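You operate a simulated robot arm through the tools that you are given. There is no shell and no other tool. Be economical: measure what you need, move in short steps, check, and stop when the job is done.

You run a simulated robot arm. Do the job below in one go: nothing can be reset, and whatever is moved stays where it is left.

JOB
Check the yellow truck's steering: controller on, truck on, steer well over both ways, then truck off, controller off.

The check looks at the end state, three seconds after you hand in, the way a careful person would. Anything else that was tipped, shoved, dropped, spilled or broken makes it a failure.

ROBOT AND FRAMES
A 6-joint arm with a two-finger parallel gripper, fixed in place. Base frame: the origin is at the foot of the arm, x ahead of it, y to its left, z up; the work surface is at about z = 1050. Readings come in mm, rad, newtons and seconds.
With the tool pointing down near the work surface it reaches from about 100 to 620 mm from the base axis. Its first joint turns from -1.152 to 1.152 rad. Payload 2.9 kg.
Tool frame: the origin (TCP) lies between the finger pads and is the grasp point; the fingertips stand 30 mm ahead of it; z points along the fingers, y is the line along which they close. The gripper opens to 110 mm. The fingers are 20 mm wide and 10 mm thick; the gripper's body (48 by 112 mm) begins 55 mm behind the TCP.
Orientation is that of the tool frame in the base frame, as a unit quaternion [w, x, y, z]. With the fingers straight down and closing along the base's y, the tool's x points along the base's -x, its y along +y and its z along -z.

CONTROLS
- The arm moves only by the tool servo_tool. Its argument "series" is one flat list of numbers, 6 for each row, row after row: the shift along the tool's x, y, z in mm, then the turn, a rotation vector about the tool's x, y, z in rad. In form: [x, y, z, ax, ay, az, x, y, z, ax, ay, az, ...]. A call has 1 to 10 rows; each row is the pose to reach, as a shift and turn from the pose commanded when the call began, along the tool's axes at that moment. "claw" is the opening, from 0 (shut) to 1 (fully open), set as the call begins (left out, the last holds). Each row takes 0.2 s and may step no farther than 50 mm and 0.15 rad from the row before; otherwise, or with a gripper value out of range, the whole call is refused. A pose out of reach is approached as far as the arm can. The call stops where the force on the tool passes 40 N (or 10 N more than at its start, if that is more) or the arm is blocked; 0.2 s more then pass. The fingers move at their own pace (about 108 mm/s each) and stop on an object; they squeeze with about 33 N. The grip force told is the motor's: it shows also when the fingers shut on nothing. Time passes only in rows, and 0.2 s behind the last, so rows that repeat a pose let the fingers close. The reply holds the time, the measured pose of the TCP, the force on the tool along the base axes, the opening and the grip force, in the units named above and with some noise, with the torque about the TCP (base axes, N m) and any sound that the robot's microphone picked up.
- Cameras (640 x 400 px; columns grow to the right, rows downward): "scene" is fixed at [78.7, 428.1, 1411.9]; the picture's right is [-0.78, -0.63, 0.00], its down [-0.18, 0.22, -0.96] and it looks along [0.60, -0.75, -0.28] (base axes); focal length 235 px, centre (320, 200). "wrist" rides on the gripper at [73, 17, -103] in the tool frame; the picture's right is [-0.23, 0.97, 0.00], its down [-0.76, -0.18, -0.62] and it looks along [-0.61, -0.14, 0.78] (tool axes); focal length 222 px, centre (320, 200). There is no depth. A picture from a camera that has moved, and an enlarged one, comes with that camera's place and axes in the base frame and with its lens.
- snapshot(camera): a new picture of that camera. No time passes.
- inspect(camera, box): a new picture of the part [left, top, right, bottom] of that camera's present view, enlarged. No time passes.
- close_job(): hands the job in; it is judged then, once.

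Go step by step. Nothing tells you positions but the pictures and the camera data: compare them with the known pose of the tool, close in by small moves and look again before you grip or let go. The budget is 120 turns and 64 pictures, counting those below and the enlarged ones. Unless the task says otherwise, let go and move clear before handing in, and close with one line.

The tools are called after "Request:" as name(argument=value, ...) on one line, values as JSON. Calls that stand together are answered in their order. servo_tool: Moves the arm, as the interface text tells. Its arguments: {"type":"object","properties":{"series":{"type":"array","items":{"type":"number"}},"claw":{"type":"number"}},"required":["series"]} The other tools are called the same way: snapshot (camera) takes a picture; inspect (camera, box) takes an enlarged picture of a part of a camera's view; close_job () hands the job in.

At the start:

```text
clock: 0.0
tcp_pos: [229.5, 218.1, 1364.6]
tool_rot: [0.001, 0.0, 1.0, 0.0]
contact_force: [0.9, -0.2, -0.2]
ft_torque: [0.01, -0.02, -0.01]
width: 109.9
grip_force: 0.0
```

scene: 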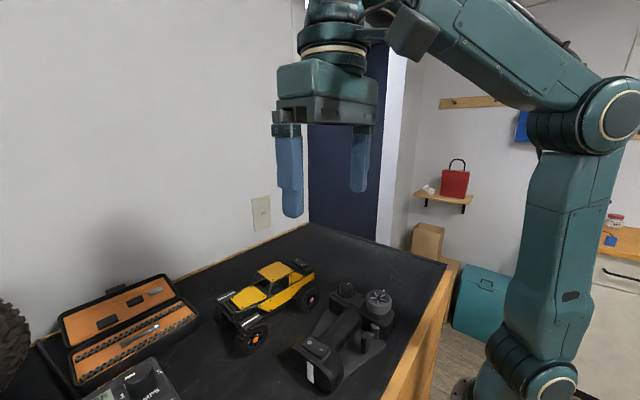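
wrist: 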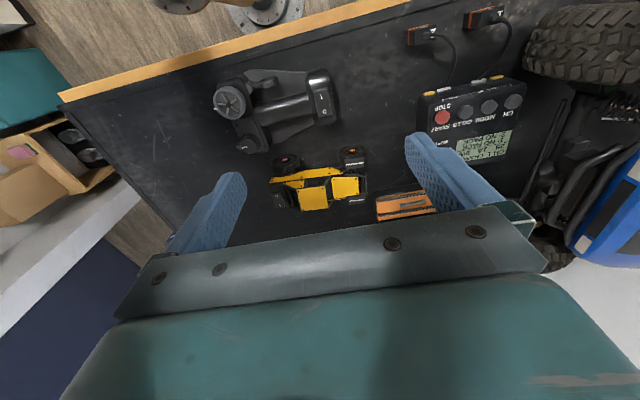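

I see a yellow truck, a pistol-style transmitter lying near the right edge, and a charger and tool case. I'll enlarge the transmitter and truck first.

Request:
inspect(camera="scene", box=[200, 240, 420, 400])

Request:
inspect(camera="wrist", box=[190, 50, 390, 220])

```text
2.50 times, centred on (310, 320) of scene
camera zoom: at [78.7, 428.1, 1411.9], right [-0.78, -0.63, 0.0], down [-0.18, 0.22, -0.96], along [0.6, -0.75, -0.28], focal length 587 px, centre (345, -100)
```

zoom: 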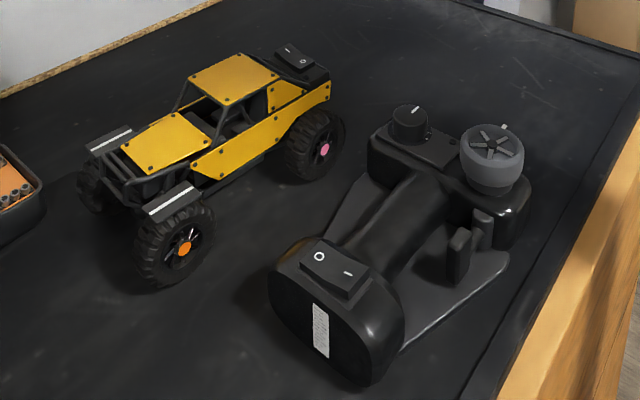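

```text
2.35 times, centred on (290, 135) of wrist
camera zoom: at [157.4, 235.3, 1468.9], right [0.23, 0.97, 0.0], down [0.76, -0.18, 0.62], along [0.61, -0.14, -0.78], focal length 523 px, centre (391, 353)
```

zoom: 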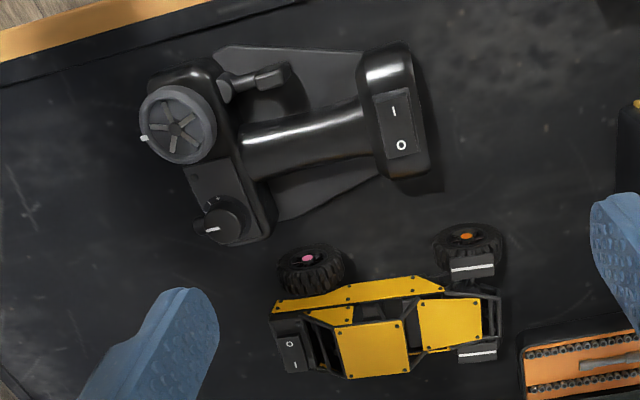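

Triangulating from both views: wheel about (216, 86, 1126), controller rocker about (253, 219, 1104) with I on the -x side, truck rocker about (403, 93, 1129) with I on the +x side. I'll shut the gripper and come down above the controller's rocker to look closer.

Request:
servo_tool(series=[-3, 0, 45, 0, 0, 0, -6, 1, 90, 0, 0, 0, -10, 1, 135, 0, 0, 0, -10, 1, 175, 0, 0, 0, -10, 1, 175, 0, 0, 0], claw=0)

Request:
snapshot(camera="wrist")

Request:
inspect(camera="scene", box=[260, 270, 400, 400])

```text
clock: 1.2
tcp_pos: [238.8, 218.5, 1187.4]
tool_rot: [0.001, 0.0, 1.0, 0.0]
contact_force: [0.1, -1.0, -0.1]
ft_torque: [0.01, -0.03, 0.02]
width: 0.0
grip_force: 33.3
```

```text
59 pictures are left
camera wrist: at [166.0, 234.4, 1291.6], right [0.23, 0.97, 0.0], down [0.76, -0.18, 0.63], along [0.61, -0.14, -0.78], focal length 222 px, centre (320, 200)
```

wrist: 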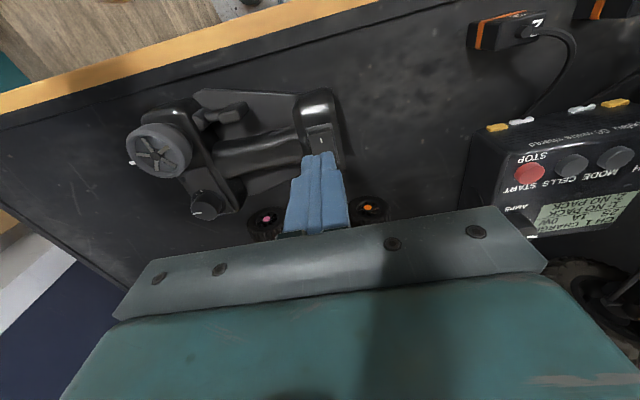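

```text
3.08 times, centred on (330, 335) of scene
camera zoom: at [78.7, 428.1, 1411.9], right [-0.78, -0.63, 0.0], down [-0.18, 0.22, -0.96], along [0.6, -0.75, -0.28], focal length 723 px, centre (289, -215)
```

zoom: 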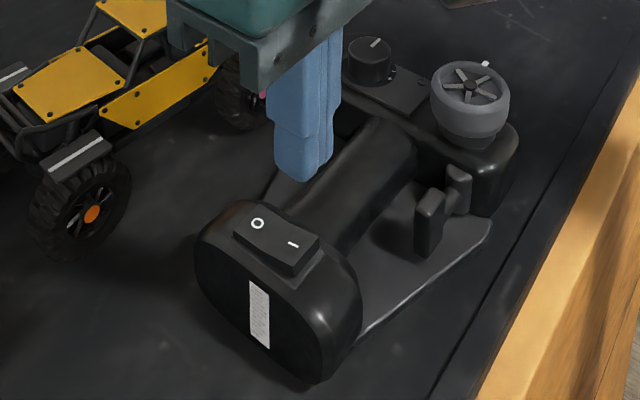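

The fingertip is over the I end of the controller's rocker (I about (244, 216), O about (265, 219)). I'll lower slowly and press.

Request:
servo_tool(series=[0, -1, 25, 0, 0, 0, 0, -1, 42, 0, 0, 0, 0, -1, 46, 0, 0, 0, 0, -1, 48, 0, 0, 0, 0, -1, 50, 0, 0, 0, 0, -1, 52, 0, 0, 0, 0, -1, 54, 0, 0, 0])

Request:
inspect(camera="scene", box=[260, 270, 400, 400])

```text
clock: 2.8
tcp_pos: [238.9, 217.6, 1134.3]
tool_rot: [0.001, 0.0, 1.0, 0.0]
contact_force: [-0.6, 0.2, -0.1]
ft_torque: [0.02, -0.03, 0.01]
width: 0.0
grip_force: 33.1
```

```text
3.08 times, centred on (330, 335) of scene
camera zoom: at [78.7, 428.1, 1411.9], right [-0.78, -0.63, 0.0], down [-0.18, 0.22, -0.96], along [0.6, -0.75, -0.28], focal length 723 px, centre (289, -215)
```

zoom: 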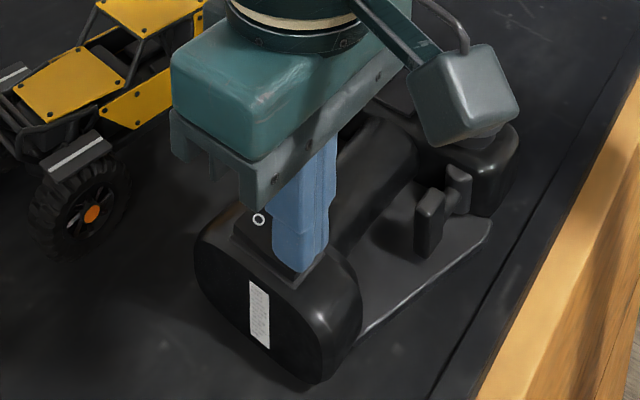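

The tip is at the rocker's surface with no force yet. I'll go on in 1 mm steps.

Request:
servo_tool(series=[0, 0, 1, 0, 0, 0, 0, 0, 2, 0, 0, 0, 0, 0, 3, 0, 0, 0, 0, 0, 4, 0, 0, 0])

Request:
inspect(camera="scene", box=[290, 320, 350, 370])

```text
clock: 3.8
tcp_pos: [239.0, 218.6, 1134.7]
tool_rot: [0.002, 0.0, 1.0, 0.001]
contact_force: [-2.4, -2.7, 5.5]
ft_torque: [-0.05, 0.01, -0.02]
width: 0.1
grip_force: 33.0
stopped in row 4: the force on the tool passed its limit at 43 N (the readings are from after the stop); the commanded pose is now the measured one
```

```text
8.00 times, centred on (320, 345) of scene
camera zoom: at [78.6, 428.0, 1411.9], right [-0.78, -0.63, 0.0], down [-0.18, 0.22, -0.96], along [0.6, -0.75, -0.28], focal length 1880 px, centre (320, -960)
```

zoom: 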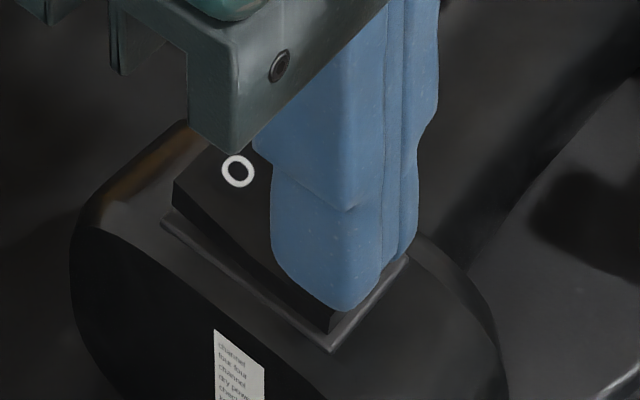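

The rocker seems rocked over to I. I'll lift and confirm.

Request:
servo_tool(series=[0, 0, -20, 0, 0, 0, 0, 0, -60, 0, 0, 0])

Request:
inspect(camera="scene", box=[280, 290, 400, 390])

Request:
inspect(camera="wrist", box=[120, 80, 360, 230])

```text
clock: 4.4
tcp_pos: [240.1, 218.4, 1194.5]
tool_rot: [0.002, 0.002, 1.0, 0.002]
contact_force: [0.3, 0.1, -0.5]
ft_torque: [-0.01, -0.04, -0.02]
width: 0.0
grip_force: 32.7
```

```text
4.00 times, centred on (340, 340) of scene
camera zoom: at [78.7, 428.1, 1411.9], right [-0.78, -0.63, 0.0], down [-0.18, 0.22, -0.96], along [0.6, -0.75, -0.28], focal length 940 px, centre (240, -360)
```

zoom: 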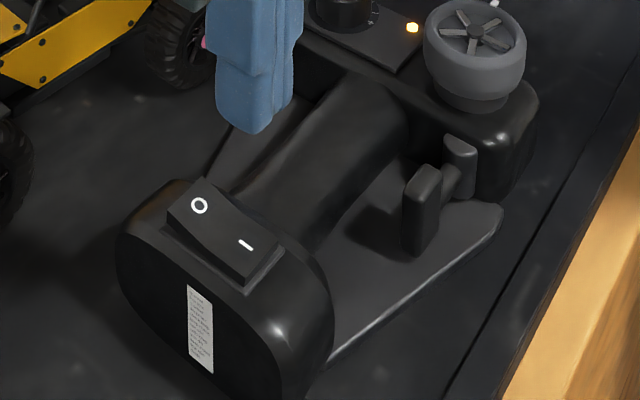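

```text
2.67 times, centred on (240, 155) of wrist
camera zoom: at [167.5, 234.4, 1299.8], right [0.23, 0.97, 0.0], down [0.76, -0.18, 0.63], along [0.61, -0.14, -0.78], focal length 592 px, centre (533, 320)
```

zoom: 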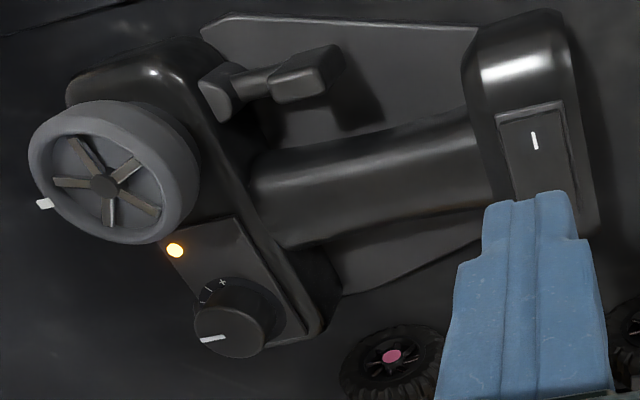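

Controller LED is on. Next the truck's rocker: raise, travel above it, and look.

Request:
servo_tool(series=[0, 0, -45, 0, 0, 0, -36, -26, -45, 0, 0, 0, -72, -52, -45, 0, 0, 0, -108, -78, -45, 0, 0, 0, -144, -104, -45, 0, 0, 0, -170, -125, -45, 0, 0, 0, -170, -125, -45, 0, 0, 0])

Request:
snapshot(camera="wrist")

Request:
inspect(camera="scene", box=[200, 230, 340, 360])

```text
clock: 6.0
tcp_pos: [409.6, 92.7, 1241.6]
tool_rot: [0.002, -0.001, 1.0, 0.001]
contact_force: [1.0, -1.6, 0.6]
ft_torque: [0.0, 0.01, -0.03]
width: 0.3
grip_force: 33.5
```

```text
53 pictures are left
camera wrist: at [338.3, 109.2, 1345.0], right [0.23, 0.97, 0.0], down [0.76, -0.18, 0.63], along [0.61, -0.14, -0.78], focal length 222 px, centre (320, 200)
```

wrist: 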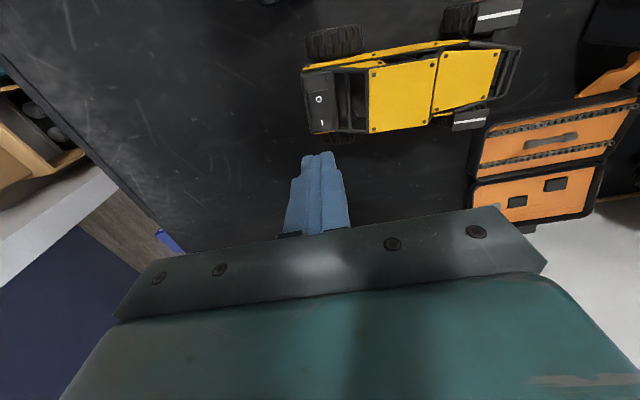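

```text
3.08 times, centred on (270, 295) of scene
camera zoom: at [78.8, 428.1, 1411.9], right [-0.78, -0.63, 0.0], down [-0.18, 0.22, -0.96], along [0.6, -0.75, -0.28], focal length 723 px, centre (474, -92)
```

zoom: 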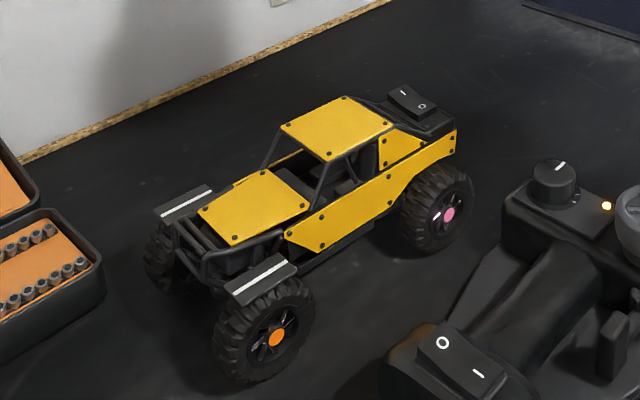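

The truck's I mark is near (414, 92, 1130), O near (393, 95). I'll go down onto the I end.

Request:
servo_tool(series=[-9, 0, 40, 0, 0, 0, -9, 0, 66, 0, 0, 0, -9, 0, 72, 0, 0, 0, -9, 0, 75, 0, 0, 0, -9, 0, 77, 0, 0, 0, -9, 0, 79, 0, 0, 0, -9, 0, 80, 0, 0, 0, -9, 0, 81, 0, 0, 0])

Request:
inspect(camera="scene", box=[250, 240, 330, 290])

```text
clock: 7.8
tcp_pos: [418.9, 94.2, 1158.3]
tool_rot: [0.005, 0.001, 1.0, 0.001]
contact_force: [2.0, -0.8, 11.0]
ft_torque: [0.14, 0.06, 0.0]
width: 0.0
grip_force: 32.5
```

```text
8.00 times, centred on (290, 265) of scene
camera zoom: at [78.6, 428.1, 1411.9], right [-0.78, -0.63, 0.0], down [-0.18, 0.22, -0.96], along [0.6, -0.75, -0.28], focal length 1880 px, centre (560, -320)
```

zoom: 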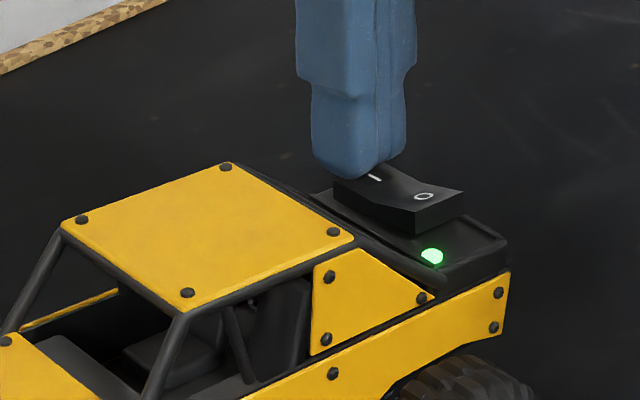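

Truck LED is green. I'll lift and go above the steering wheel, fingers opened to ~64 mm, for a measurement.

Request:
servo_tool(series=[0, 0, -40, 0, 0, 0, 0, 0, -75, 0, 0, 0, 45, -2, -75, 0, 0, 0, 90, -4, -75, 0, 0, 0, 135, -6, -75, 0, 0, 0, 180, -8, -75, 0, 0, 0, 203, -8, -75, 0, 0, 0, 203, -8, -75, 0, 0, 0], claw=0.6)

Request:
inspect(camera="wrist", box=[220, 50, 460, 200])

Request:
inspect(camera="scene", box=[320, 260, 420, 330])

```text
clock: 9.6
tcp_pos: [215.0, 83.9, 1234.5]
tool_rot: [0.002, 0.001, 1.0, 0.002]
contact_force: [-0.1, 0.6, -0.4]
ft_torque: [-0.02, -0.02, -0.01]
width: 65.9
grip_force: 0.1
```

```text
2.67 times, centred on (340, 125) of wrist
camera zoom: at [142.6, 100.4, 1337.9], right [0.23, 0.97, 0.0], down [0.76, -0.18, 0.63], along [0.61, -0.14, -0.78], focal length 592 px, centre (267, 400)
```

zoom: 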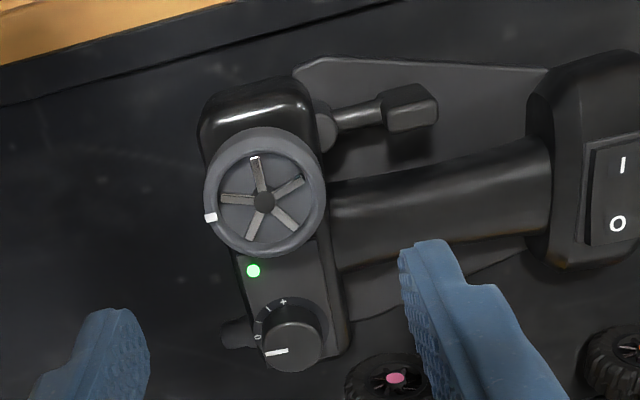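

```text
5.71 times, centred on (370, 295) of scene
camera zoom: at [78.7, 428.1, 1411.9], right [-0.78, -0.63, 0.0], down [-0.18, 0.22, -0.96], along [0.6, -0.75, -0.28], focal length 1343 px, centre (34, -343)
```

zoom: 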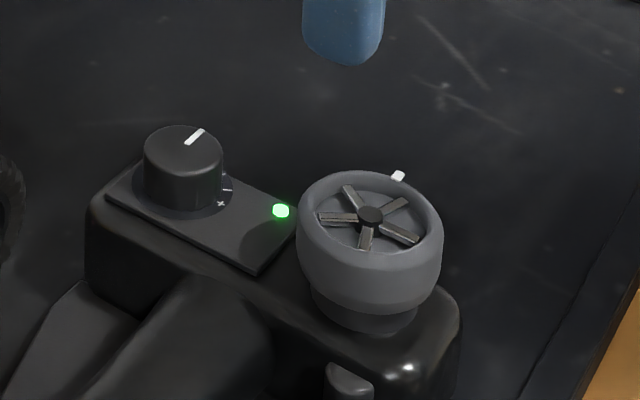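

Controller LED has turned green, so it is linked. Wheel hub is about (219, 82, 1124), diameter ~44 mm, white mark on the -y side. I'll centre and turn the tool 0.9 rad so the fingers clear mark, knob and trigger.

Request:
servo_tool(series=[-4, -2, 0, 0, 0, 0.15, -4, -2, 0, 0, 0, 0.3, -4, -2, 10, 0, 0, 0.45, -4, -2, 20, 0, 0, 0.6, -4, -2, 30, 0, 0, 0.75, -4, -2, 40, 0, 0, 0.9, -4, -2, 55, 0, 0, 0.9, -4, -2, 55, 0, 0, 0.9], claw=0.6)

Request:
snapshot(camera="wrist")

Request:
inspect(camera="scene", box=[320, 250, 420, 330])

```text
clock: 11.4
tcp_pos: [219.7, 84.7, 1177.4]
tool_rot: [0.002, 0.436, 0.9, 0.002]
contact_force: [0.7, -0.3, 0.3]
ft_torque: [0.0, -0.01, 0.0]
width: 66.1
grip_force: 0.0
```

```text
48 pictures are left
camera wrist: at [187.8, 149.3, 1282.2], right [0.91, 0.43, 0.01], down [0.33, -0.71, 0.62], along [0.27, -0.56, -0.78], focal length 222 px, centre (320, 200)
```

wrist: 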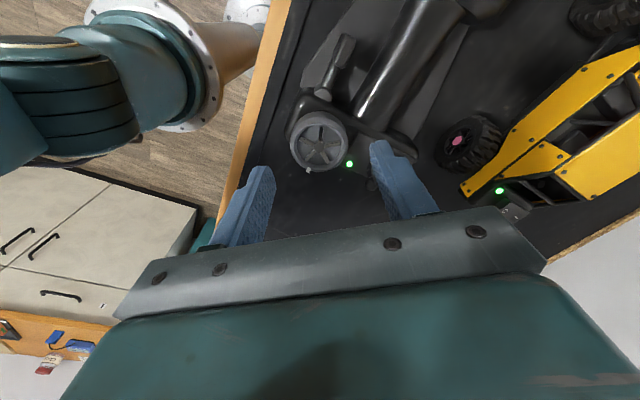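

```text
5.00 times, centred on (370, 290) of scene
camera zoom: at [78.7, 428.1, 1411.9], right [-0.78, -0.63, 0.0], down [-0.18, 0.22, -0.96], along [0.6, -0.75, -0.28], focal length 1175 px, centre (70, -250)
```

zoom: 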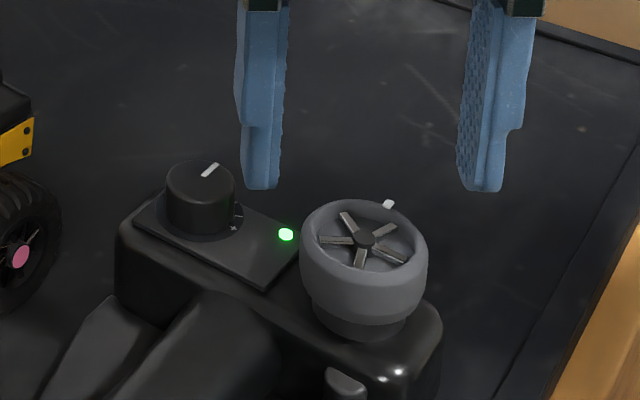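

Request:
inspect(camera="wrist", box=[240, 90, 400, 190])

```text
4.00 times, centred on (320, 140) of wrist
camera zoom: at [187.8, 149.3, 1282.2], right [0.91, 0.43, 0.01], down [0.33, -0.71, 0.62], along [0.27, -0.56, -0.78], focal length 888 px, centre (320, 440)
```

zoom: 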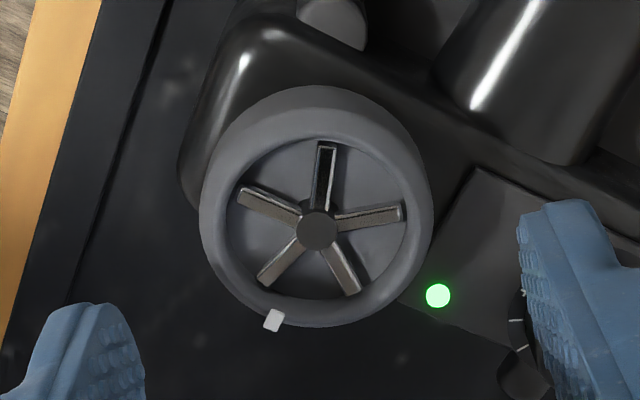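

Request:
servo_tool(series=[-1.5, -1.3, 8, 0, 0, 0, -1.5, -1.3, 16, 0, 0, 0, -1.5, -1.3, 16, 0, 0, 0])

Request:
inspect(camera="wrist", box=[230, 90, 430, 215])

Request:
inspect(camera="scene", box=[320, 250, 420, 330])

```text
clock: 12.2
tcp_pos: [220.4, 82.6, 1162.6]
tool_rot: [0.003, 0.435, 0.9, 0.002]
contact_force: [0.4, 0.7, 0.1]
ft_torque: [0.01, 0.01, -0.01]
width: 65.6
grip_force: 0.0
```

```text
3.20 times, centred on (330, 152) of wrist
camera zoom: at [188.0, 148.2, 1267.2], right [0.9, 0.43, 0.01], down [0.33, -0.71, 0.62], along [0.27, -0.56, -0.78], focal length 711 px, centre (288, 352)
```

zoom: 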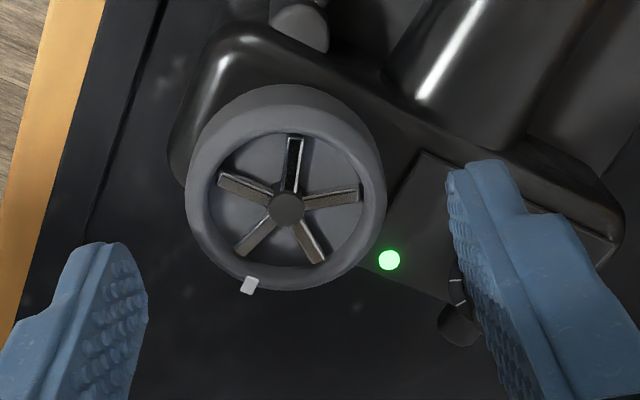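

```text
5.00 times, centred on (370, 290) of scene
camera zoom: at [78.7, 428.1, 1411.9], right [-0.78, -0.63, 0.0], down [-0.18, 0.22, -0.96], along [0.6, -0.75, -0.28], focal length 1175 px, centre (70, -250)
```

zoom: 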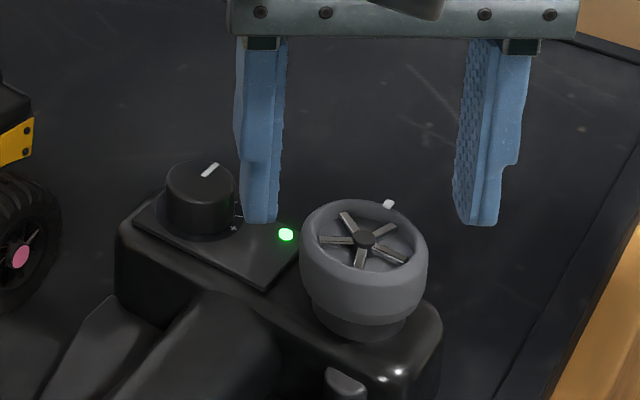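

Centred within about 1 mm. Lower around the rim, then close.

Request:
servo_tool(series=[0.4, -0.8, 8, 0, 0, 0, 0.4, -0.8, 16, 0, 0, 0, 0.4, -0.8, 20, 0, 0, 0, 0.4, -0.8, 20, 0, 0, 0])

Request:
inspect(camera="scene", box=[320, 250, 420, 330])

```text
clock: 13.2
tcp_pos: [218.6, 80.9, 1141.9]
tool_rot: [0.002, 0.435, 0.9, 0.003]
contact_force: [-0.3, 0.0, -0.1]
ft_torque: [0.01, -0.01, 0.03]
width: 66.2
grip_force: 0.1
```

```text
5.00 times, centred on (370, 290) of scene
camera zoom: at [78.7, 428.1, 1411.9], right [-0.78, -0.63, 0.0], down [-0.18, 0.22, -0.96], along [0.6, -0.75, -0.28], focal length 1175 px, centre (70, -250)
```

zoom: 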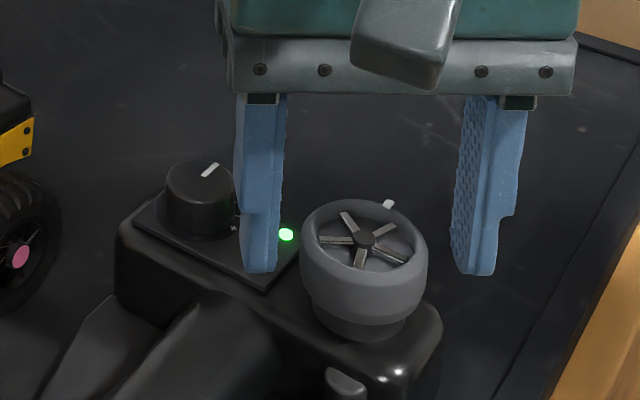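

Request:
servo_tool(series=[0, 0, 0, 0, 0, 0, 0, 0, 0, 0, 0, 0, 0, 0, 0, 0, 0, 0], claw=0)

Request:
inspect(camera="scene", box=[320, 250, 420, 330])

```text
clock: 14.0
tcp_pos: [218.4, 82.0, 1144.0]
tool_rot: [0.001, 0.435, 0.9, 0.001]
contact_force: [0.3, -0.3, 1.2]
ft_torque: [-0.05, 0.03, 0.0]
width: 43.3
grip_force: 33.0
```

```text
5.00 times, centred on (370, 290) of scene
camera zoom: at [78.8, 428.1, 1411.8], right [-0.78, -0.63, 0.0], down [-0.18, 0.22, -0.96], along [0.6, -0.75, -0.28], focal length 1175 px, centre (70, -250)
```

zoom: 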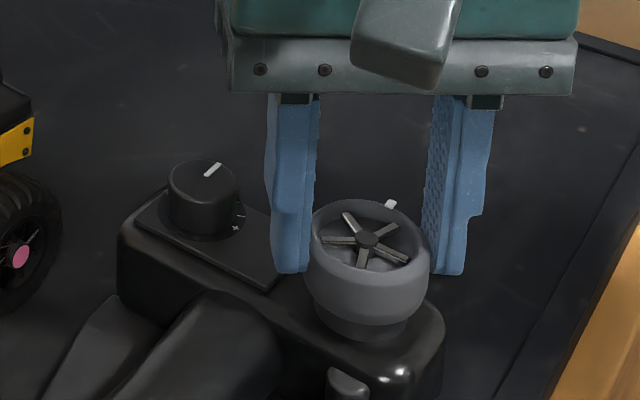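

Wheel gripped at 43 mm. Now turn it one way, gradually, watching torque and the truck.

Request:
servo_tool(series=[0, 0, 0, 0, 0, 0.1, 0, 0, 0, 0, 0, 0.2, 0, 0, 0, 0, 0, 0.3, 0, 0, 0, 0, 0, 0.4])

Request:
snapshot(camera="scene")

```text
clock: 15.0
tcp_pos: [218.5, 82.6, 1142.3]
tool_rot: [0.001, 0.606, 0.795, 0.004]
contact_force: [-5.9, 1.8, 17.9]
ft_torque: [-0.31, 0.55, 0.02]
width: 43.9
grip_force: 33.5
```

```text
41 pictures are left
```

scene: 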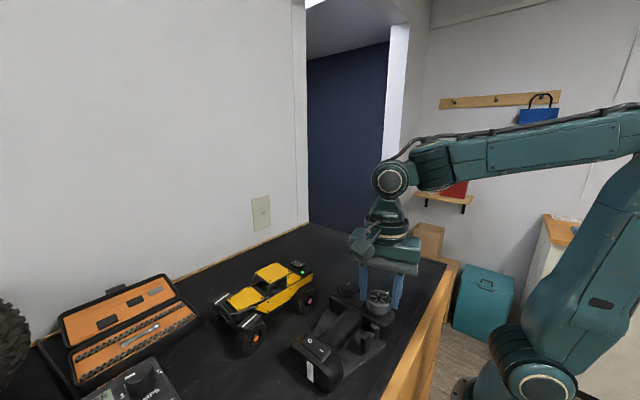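

Request:
inspect(camera="scene", box=[330, 260, 410, 320])

Request:
inspect(camera="scene", box=[200, 250, 330, 360])

Request:
snapshot(camera="wrist")

```text
6.67 times, centred on (370, 290) of scene
camera zoom: at [78.4, 428.2, 1411.9], right [-0.78, -0.63, 0.0], down [-0.18, 0.22, -0.96], along [0.6, -0.75, -0.28], focal length 1566 px, centre (-13, -400)
```

zoom: 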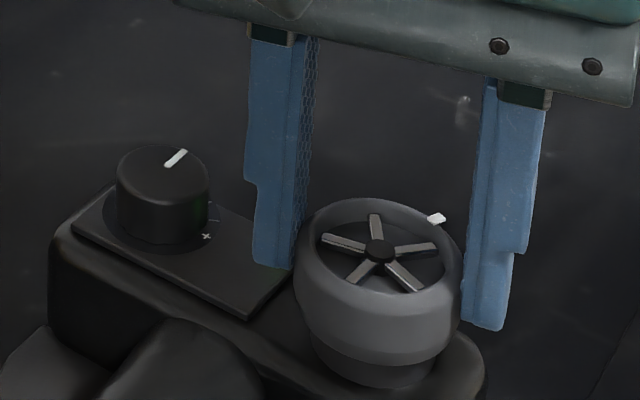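

```text
3.64 times, centred on (265, 305) of scene
camera zoom: at [78.4, 428.2, 1411.9], right [-0.78, -0.63, 0.0], down [-0.18, 0.22, -0.96], along [0.6, -0.75, -0.28], focal length 854 px, centre (520, -182)
```

zoom: 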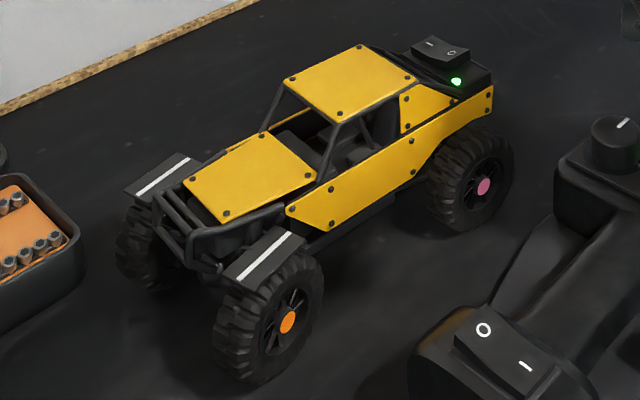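

```text
38 pictures are left
camera wrist: at [215.5, 155.2, 1247.4], right [1.0, 0.04, 0.01], down [0.03, -0.78, 0.62], along [0.03, -0.62, -0.78], focal length 222 px, centre (320, 200)
```

wrist: 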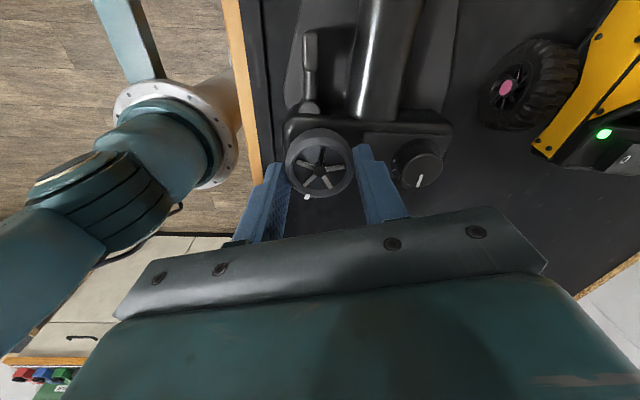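

The wheel has turned and the white mark moved with it, but the tool is being pushed up 18 N, so I'll ease up 1.5 mm and keep turning.

Request:
servo_tool(series=[0, 0, -1.5, 0, 0, 0, 0, 0, -1.5, 0, 0, 0.1, 0, 0, -1.5, 0, 0, 0.2])

Request:
inspect(camera="scene", box=[330, 260, 410, 320])

Request:
inspect(camera="scene", box=[200, 270, 280, 360])

```text
clock: 15.8
tcp_pos: [218.1, 81.5, 1142.8]
tool_rot: [0.001, 0.683, 0.73, 0.002]
contact_force: [0.3, -0.5, 0.3]
ft_torque: [-0.12, 0.14, -0.02]
width: 43.6
grip_force: 32.6
```

```text
6.67 times, centred on (370, 290) of scene
camera zoom: at [78.8, 428.1, 1411.8], right [-0.78, -0.63, 0.0], down [-0.18, 0.22, -0.96], along [0.6, -0.75, -0.28], focal length 1566 px, centre (-13, -400)
```

zoom: 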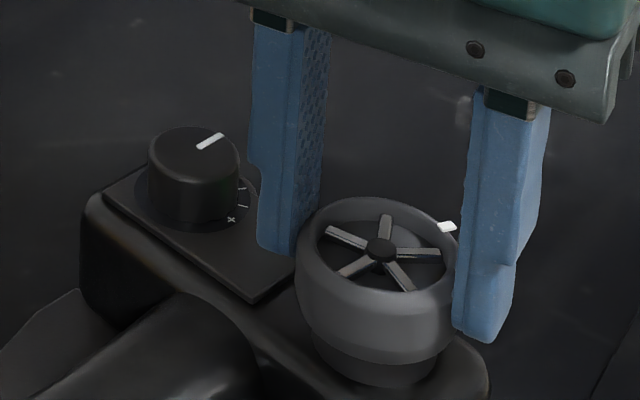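

```text
4.44 times, centred on (240, 315) of scene
camera zoom: at [78.8, 428.1, 1411.8], right [-0.78, -0.63, 0.0], down [-0.18, 0.22, -0.96], along [0.6, -0.75, -0.28], focal length 1044 px, centre (676, -311)
```

zoom: 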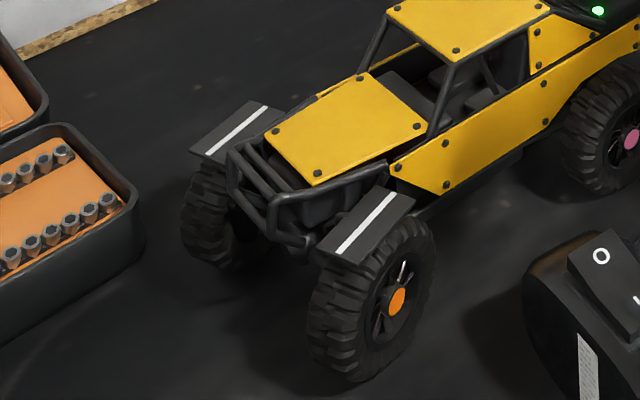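

The last turn, done without downward load, yawed the transmitter about 0.2 rad around the wheel; this must be turned back and prevented by pressing down lightly. First a look at how far the front wheels are over.

Request:
inspect(camera="scene", box=[210, 290, 290, 360])

Request:
snapshot(camera="wrist")

```text
5.71 times, centred on (250, 325) of scene
camera zoom: at [78.8, 428.1, 1411.8], right [-0.78, -0.63, 0.0], down [-0.18, 0.22, -0.96], along [0.6, -0.75, -0.28], focal length 1343 px, centre (720, -514)
```

zoom: 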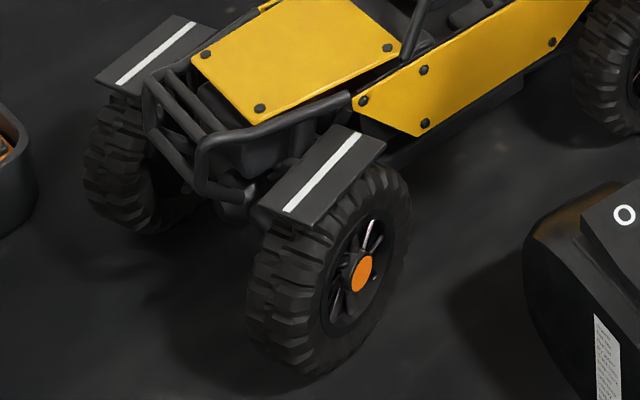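

```text
34 pictures are left
camera wrist: at [230.6, 154.3, 1247.8], right [0.99, -0.16, 0.0], down [-0.13, -0.77, 0.62], along [-0.1, -0.61, -0.78], focal length 222 px, centre (320, 200)
```

wrist: 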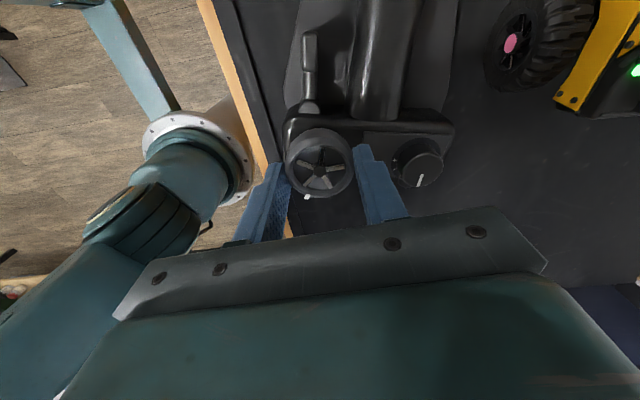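

The fingertips look as if they're catching the housing rather than the wheel meeting its stop. I'll turn back 0.2 and see whether the transmitter follows.

Request:
servo_tool(series=[0, 0, 0, 0, 0, -0.1, 0, 0, 0, 0, 0, -0.2])

Request:
inspect(camera="scene", box=[250, 250, 410, 390])

```text
clock: 16.4
tcp_pos: [219.3, 82.0, 1143.6]
tool_rot: [0.0, 0.605, 0.796, 0.003]
contact_force: [-0.6, -0.2, -0.6]
ft_torque: [-0.12, 0.12, -0.02]
width: 43.6
grip_force: 32.7
```

```text
2.86 times, centred on (330, 320) of scene
camera zoom: at [78.8, 428.1, 1411.9], right [-0.78, -0.63, 0.0], down [-0.18, 0.22, -0.96], along [0.6, -0.75, -0.28], focal length 671 px, centre (291, -143)
```

zoom: 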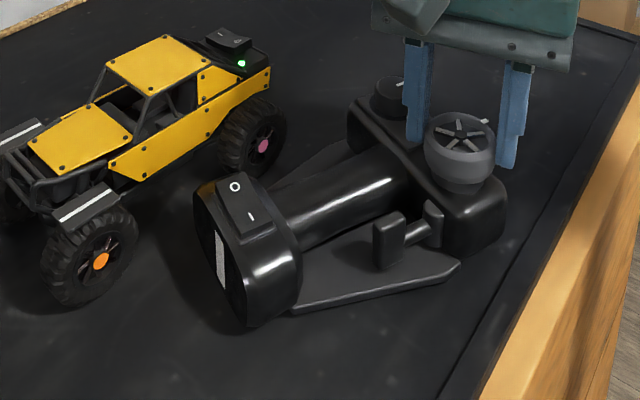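

The wheel's centring spring outpulls the transmitter's friction when not pressed down, so the transmitter swung round to follow the hand. I'll rotate the hand back so that it follows home, and then check.

Request:
servo_tool(series=[0, 0, 0, 0, 0, -0.1, 0, 0, 0, 0, 0, -0.2, 0, 0, 0, 0, 0, -0.3, 0, 0, 0, 0, 0, -0.4, 0, 0, 0, 0, 0, -0.4, 0, 0, 0, 0, 0, -0.4])

Request:
inspect(camera="scene", box=[250, 250, 410, 390])

```text
clock: 17.8
tcp_pos: [218.0, 81.1, 1142.8]
tool_rot: [0.002, 0.435, 0.9, 0.002]
contact_force: [-0.5, 0.0, 0.5]
ft_torque: [0.03, 0.08, -0.02]
width: 43.5
grip_force: 32.9
```

```text
2.86 times, centred on (330, 320) of scene
camera zoom: at [78.7, 428.1, 1411.9], right [-0.78, -0.63, 0.0], down [-0.18, 0.22, -0.96], along [0.6, -0.75, -0.28], focal length 671 px, centre (291, -143)
```

zoom: 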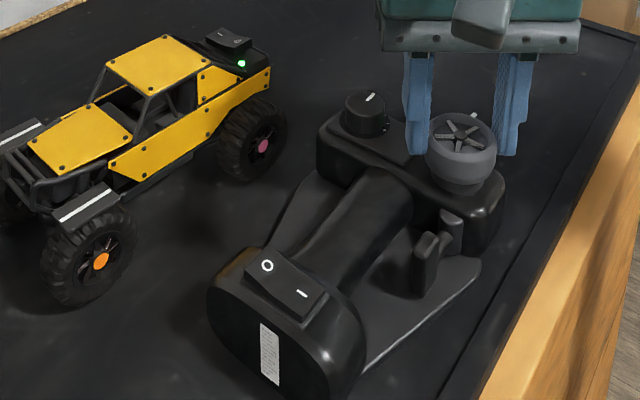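

The transmitter came back to within ~2–3 mm of its start. Now press down a little to anchor it before steering.

Request:
servo_tool(series=[0, 0, 1, 0, 0, 0, 0, 0, 2, 0, 0, 0, 0, 0, 2, 0, 0, 0])

```text
clock: 18.6
tcp_pos: [219.2, 82.7, 1140.7]
tool_rot: [0.003, 0.436, 0.9, 0.004]
contact_force: [2.0, -7.1, 24.7]
ft_torque: [-0.05, 0.63, -0.01]
width: 43.4
grip_force: 33.1
```

Anchored with ~25 N. Turn the other way to 0.4 rad in steps.

Request:
servo_tool(series=[0, 0, 0, 0, 0, -0.1, 0, 0, 0, 0, 0, -0.2, 0, 0, 0, 0, 0, -0.3, 0, 0, 0, 0, 0, -0.4])

Request:
inspect(camera="scene", box=[210, 250, 410, 390])

```text
clock: 19.6
tcp_pos: [219.5, 82.6, 1142.4]
tool_rot: [0.005, 0.247, 0.969, 0.003]
contact_force: [7.9, -4.9, 27.6]
ft_torque: [-0.13, -0.21, -0.05]
width: 43.7
grip_force: 32.5
```

```text
2.86 times, centred on (310, 320) of scene
camera zoom: at [78.8, 427.9, 1411.9], right [-0.78, -0.63, 0.0], down [-0.18, 0.22, -0.96], along [0.6, -0.75, -0.28], focal length 671 px, centre (349, -143)
```

zoom: 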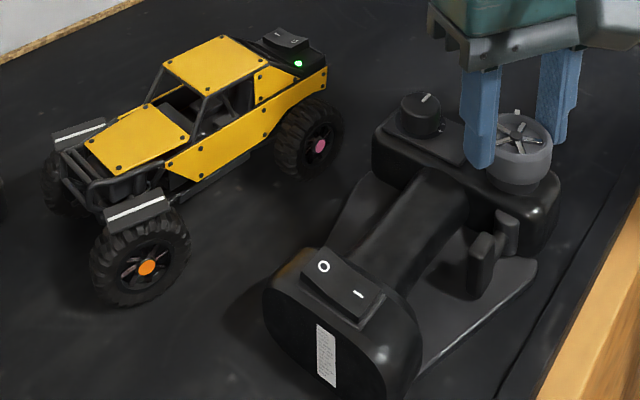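

It works: the wheels swing the other way and the transmitter stayed put. Continue further.

Request:
servo_tool(series=[0, 0, 0, 0, 0, -0.1, 0, 0, 0, 0, 0, -0.2, 0, 0, 0, 0, 0, -0.3])

Request:
inspect(camera="scene", box=[210, 250, 410, 390])

```text
clock: 20.4
tcp_pos: [220.1, 81.9, 1142.1]
tool_rot: [0.005, 0.098, 0.995, 0.003]
contact_force: [4.3, 4.1, 24.8]
ft_torque: [0.18, -0.11, -0.04]
width: 43.6
grip_force: 33.0
```

```text
2.86 times, centred on (310, 320) of scene
camera zoom: at [78.7, 428.2, 1411.8], right [-0.78, -0.63, 0.0], down [-0.18, 0.22, -0.96], along [0.6, -0.75, -0.28], focal length 671 px, centre (349, -143)
```

zoom: 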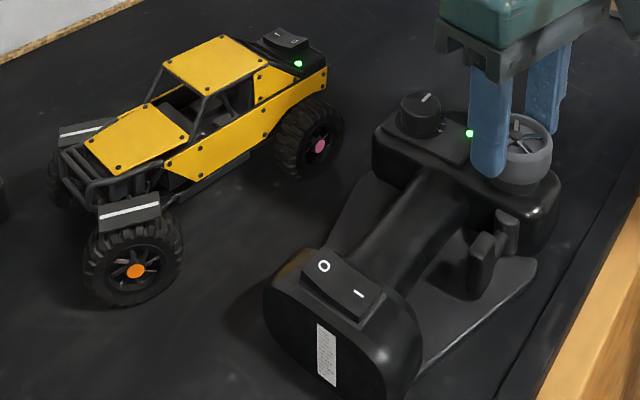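

The fender stripes turn with the front wheels, giving a clear gauge; still moving. A bit further.

Request:
servo_tool(series=[0, 0, 0, 0, 0, -0.1, 0, 0, 0, 0, 0, -0.2, 0, 0, 0, 0, 0, -0.2])

Request:
inspect(camera="scene", box=[210, 250, 410, 390])

```text
clock: 21.2
tcp_pos: [219.2, 82.1, 1142.3]
tool_rot: [0.003, 0.0, 1.0, 0.002]
contact_force: [-2.8, 3.4, 29.4]
ft_torque: [-0.01, 0.18, -0.45]
width: 43.4
grip_force: 33.0
```

```text
2.86 times, centred on (310, 320) of scene
camera zoom: at [78.4, 428.2, 1411.9], right [-0.78, -0.63, 0.0], down [-0.18, 0.22, -0.96], along [0.6, -0.75, -0.28], focal length 671 px, centre (349, -143)
```

zoom: 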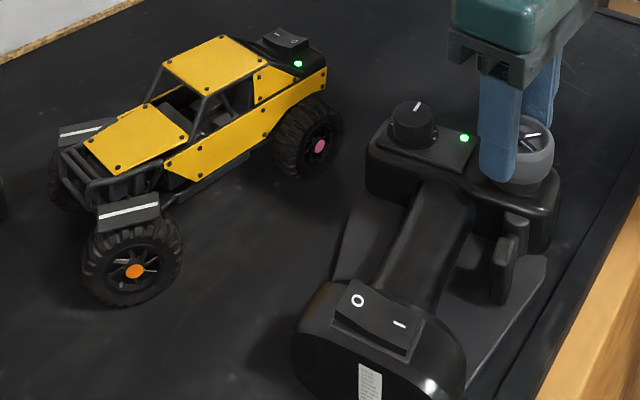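

Steering stop reached at about -0.75 rad (torque rose, transmitter yawed ~0.15, which the opposite stop can undo). Now turn to the other side, first back to centre and on to +0.3.

Request:
servo_tool(series=[0, 0, 0, 0, 0, 0.15, 0, 0, 0, 0, 0, 0.3, 0, 0, 0, 0, 0, 0.45, 0, 0, 0, 0, 0, 0.6, 0, 0, 0, 0, 0, 0.75, 0, 0, 0, 0, 0, 0.9, 0, 0, 0, 0, 0, 1.0, 0, 0, 0, 0, 0, 1.1])

Request:
inspect(camera="scene", box=[210, 250, 410, 390])

```text
clock: 23.0
tcp_pos: [219.4, 82.1, 1141.6]
tool_rot: [0.002, 0.523, 0.852, 0.004]
contact_force: [-3.8, -11.0, 29.1]
ft_torque: [-0.43, 0.33, 0.01]
width: 43.6
grip_force: 33.1
```

```text
2.86 times, centred on (310, 320) of scene
camera zoom: at [78.4, 427.7, 1412.0], right [-0.78, -0.63, 0.0], down [-0.18, 0.22, -0.96], along [0.6, -0.75, -0.28], focal length 671 px, centre (349, -143)
```

zoom: 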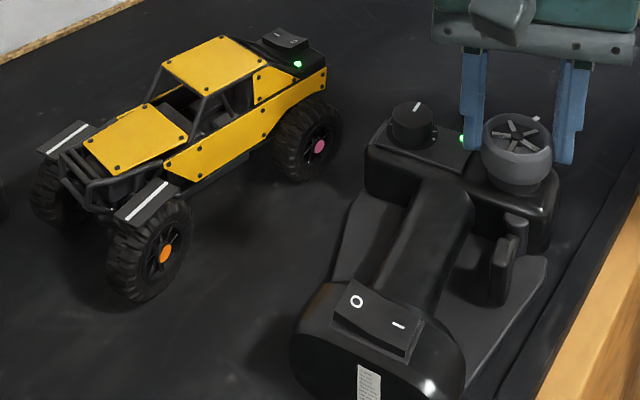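

Transmitter stays put and the wheels are swinging the other way. Continue another 0.35.

Request:
servo_tool(series=[0, 0, 0, 0, 0, 0.12, 0, 0, 0, 0, 0, 0.24, 0, 0, 0, 0, 0, 0.35, 0, 0, 0, 0, 0, 0.35])

Request:
inspect(camera="scene", box=[210, 250, 410, 390])

```text
clock: 24.0
tcp_pos: [218.6, 81.6, 1141.8]
tool_rot: [0.002, 0.663, 0.748, 0.004]
contact_force: [2.6, -0.3, 17.1]
ft_torque: [0.14, -0.02, 0.42]
width: 43.7
grip_force: 32.9
```

```text
2.86 times, centred on (310, 320) of scene
camera zoom: at [78.7, 428.1, 1411.9], right [-0.78, -0.63, 0.0], down [-0.18, 0.22, -0.96], along [0.6, -0.75, -0.28], focal length 671 px, centre (349, -143)
```

zoom: 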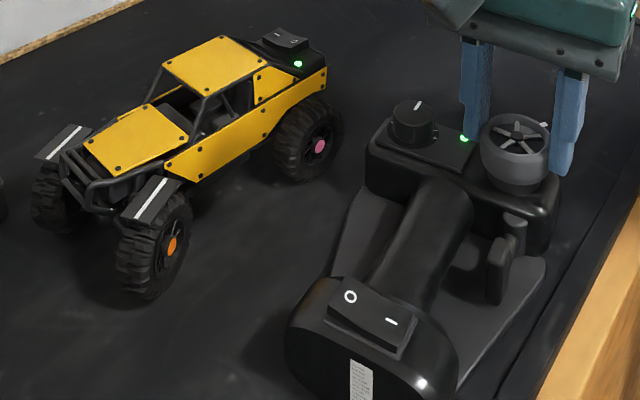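

Full lock the other way too (torque 0.42). Pushing on ~0.17 against the stop brings the transmitter back to its first heading.

Request:
servo_tool(series=[0, 0, 0, 0, 0, 0.08, 0, 0, 0, 0, 0, 0.17, 0, 0, 0, 0, 0, 0.17])

Request:
inspect(camera="scene", box=[210, 250, 410, 390])

```text
clock: 24.8
tcp_pos: [218.1, 81.5, 1141.3]
tool_rot: [0.001, 0.725, 0.689, 0.004]
contact_force: [-1.1, -4.9, 16.1]
ft_torque: [-0.13, 0.09, 0.39]
width: 43.4
grip_force: 33.0
```

```text
2.86 times, centred on (310, 320) of scene
camera zoom: at [78.6, 427.9, 1411.9], right [-0.78, -0.63, 0.0], down [-0.18, 0.22, -0.96], along [0.6, -0.75, -0.28], focal length 671 px, centre (349, -143)
```

zoom: 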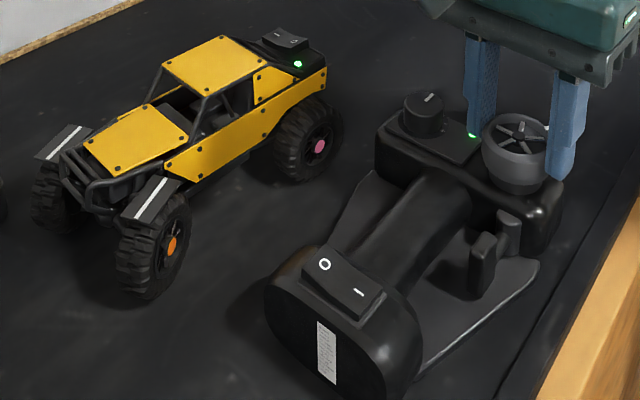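

Transmitter is home within ~3 mm. A tiny nudge more, then return the wheel to centre under the same downward load.

Request:
servo_tool(series=[0, 0, 0, 0, 0, 0.025, 0, 0, 0.3, 0, 0, -0.1, 0, 0, 0.3, 0, 0, -0.24, 0, 0, 0.3, 0, 0, -0.38, 0, 0, 0.3, 0, 0, -0.52, 0, 0, 0.3, 0, 0, -0.64, 0, 0, 0.3, 0, 0, -0.72, 0, 0, 0.3, 0, 0, -0.72])

Request:
inspect(camera="scene", box=[210, 250, 410, 390])

```text
clock: 26.6
tcp_pos: [218.2, 82.9, 1141.3]
tool_rot: [0.002, 0.435, 0.901, 0.002]
contact_force: [-7.7, 1.1, 17.7]
ft_torque: [-0.03, 0.32, 0.01]
width: 43.6
grip_force: 32.9
```

```text
2.86 times, centred on (310, 320) of scene
camera zoom: at [78.3, 428.1, 1411.9], right [-0.78, -0.63, 0.0], down [-0.18, 0.22, -0.96], along [0.6, -0.75, -0.28], focal length 671 px, centre (349, -143)
```

zoom: 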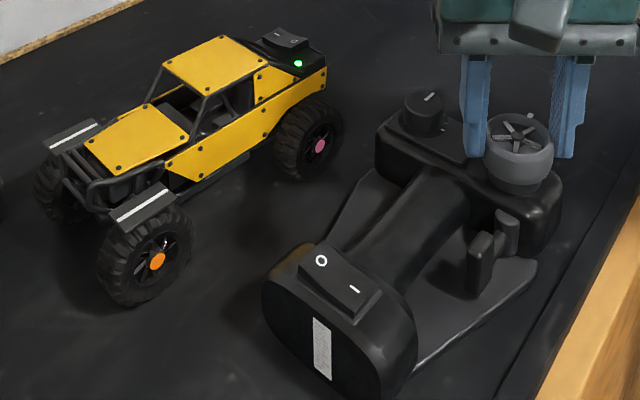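

Everything is centred again and the transmitter is at its starting place. Ease the load, let go and lift.

Request:
servo_tool(series=[0, 0, -1.5, 0, 0, 0])

Request:
servo_tool(series=[0, 0, 0, 0, 0, 0, 0, 0, 0, 0, 0, 0, 0, 0, -15, 0, 0, 0, 0, 0, -45, 0, 0, 0, 0, 0, -90, 0, 0, 0], claw=0.6)

Request:
inspect(camera="scene", box=[210, 250, 410, 390])

```text
clock: 27.0
tcp_pos: [218.0, 81.1, 1142.1]
tool_rot: [0.001, 0.436, 0.9, 0.002]
contact_force: [-0.5, 0.4, -0.7]
ft_torque: [-0.12, 0.09, 0.05]
width: 43.7
grip_force: 32.6
```

```text
clock: 28.2
tcp_pos: [215.8, 82.2, 1235.4]
tool_rot: [0.002, 0.436, 0.9, 0.002]
contact_force: [-0.2, 0.6, 0.0]
ft_torque: [-0.01, -0.04, -0.02]
width: 66.2
grip_force: 0.1
```

```text
2.86 times, centred on (310, 320) of scene
camera zoom: at [78.7, 428.1, 1411.9], right [-0.78, -0.63, 0.0], down [-0.18, 0.22, -0.96], along [0.6, -0.75, -0.28], focal length 671 px, centre (349, -143)
```

zoom: 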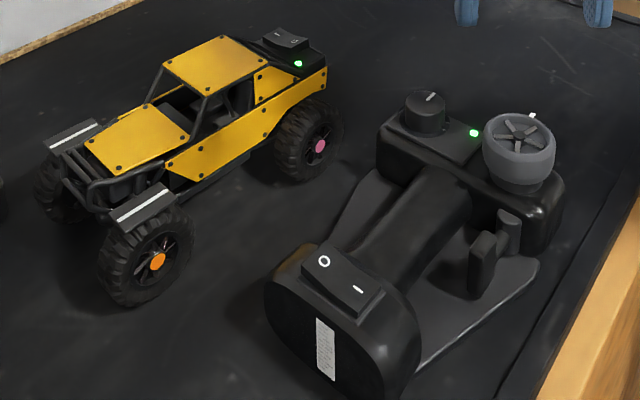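

Steering check is done; both LEDs green, wheel self-centred. Next, truck off: close the fingers, turn the tool back and go above the truck's O end (388, 93).

Request:
servo_tool(series=[0, 0, -10, 0, 0, -0.15, -20, 28, -10, 0, 0, -0.3, -40, 57, -10, 0, 0, -0.45, -60, 86, -10, 0, 0, -0.6, -80, 115, -10, 0, 0, -0.75, -98.4, 141.5, -10, 0, 0, -0.9, -98.4, 141.5, -10, 0, 0, -0.9], claw=0)

Request:
inspect(camera="wrist", box=[240, 60, 400, 160])

```text
clock: 29.8
tcp_pos: [389.7, 92.8, 1243.5]
tool_rot: [0.003, 0.0, 1.0, 0.002]
contact_force: [0.3, 0.2, 0.2]
ft_torque: [-0.01, 0.01, 0.0]
width: 0.1
grip_force: 33.0
```

```text
4.00 times, centred on (320, 110) of wrist
camera zoom: at [318.1, 109.0, 1347.6], right [0.23, 0.97, 0.0], down [0.76, -0.18, 0.63], along [0.61, -0.14, -0.78], focal length 888 px, centre (320, 560)
```

zoom: 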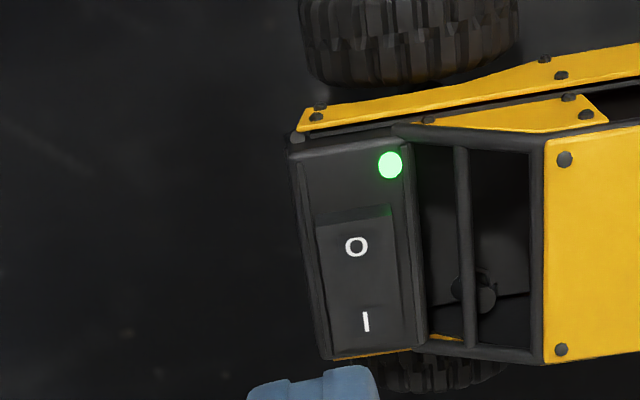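

Request:
servo_tool(series=[0, 2, 40, 0, 0, 0, 0, 2, 68, 0, 0, 0, 0, 2, 74, 0, 0, 0, 0, 2, 77, 0, 0, 0, 0, 2, 79, 0, 0, 0, 0, 2, 81, 0, 0, 0, 0, 2, 83, 0, 0, 0, 0, 2, 84, 0, 0, 0])

Request:
inspect(camera="scene", box=[250, 240, 330, 290])

```text
clock: 31.6
tcp_pos: [390.3, 93.8, 1161.0]
tool_rot: [0.005, 0.0, 1.0, 0.001]
contact_force: [-2.2, -3.6, 16.3]
ft_torque: [0.0, -0.07, -0.1]
width: 0.0
grip_force: 33.2
```

```text
8.00 times, centred on (290, 265) of scene
camera zoom: at [78.4, 428.0, 1411.9], right [-0.78, -0.63, 0.0], down [-0.18, 0.22, -0.96], along [0.6, -0.75, -0.28], focal length 1880 px, centre (560, -320)
```

zoom: 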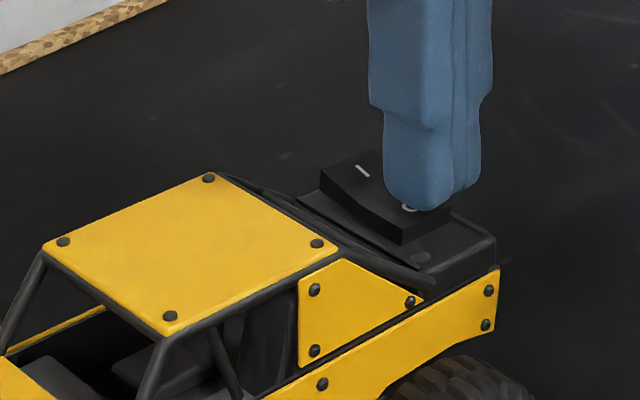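

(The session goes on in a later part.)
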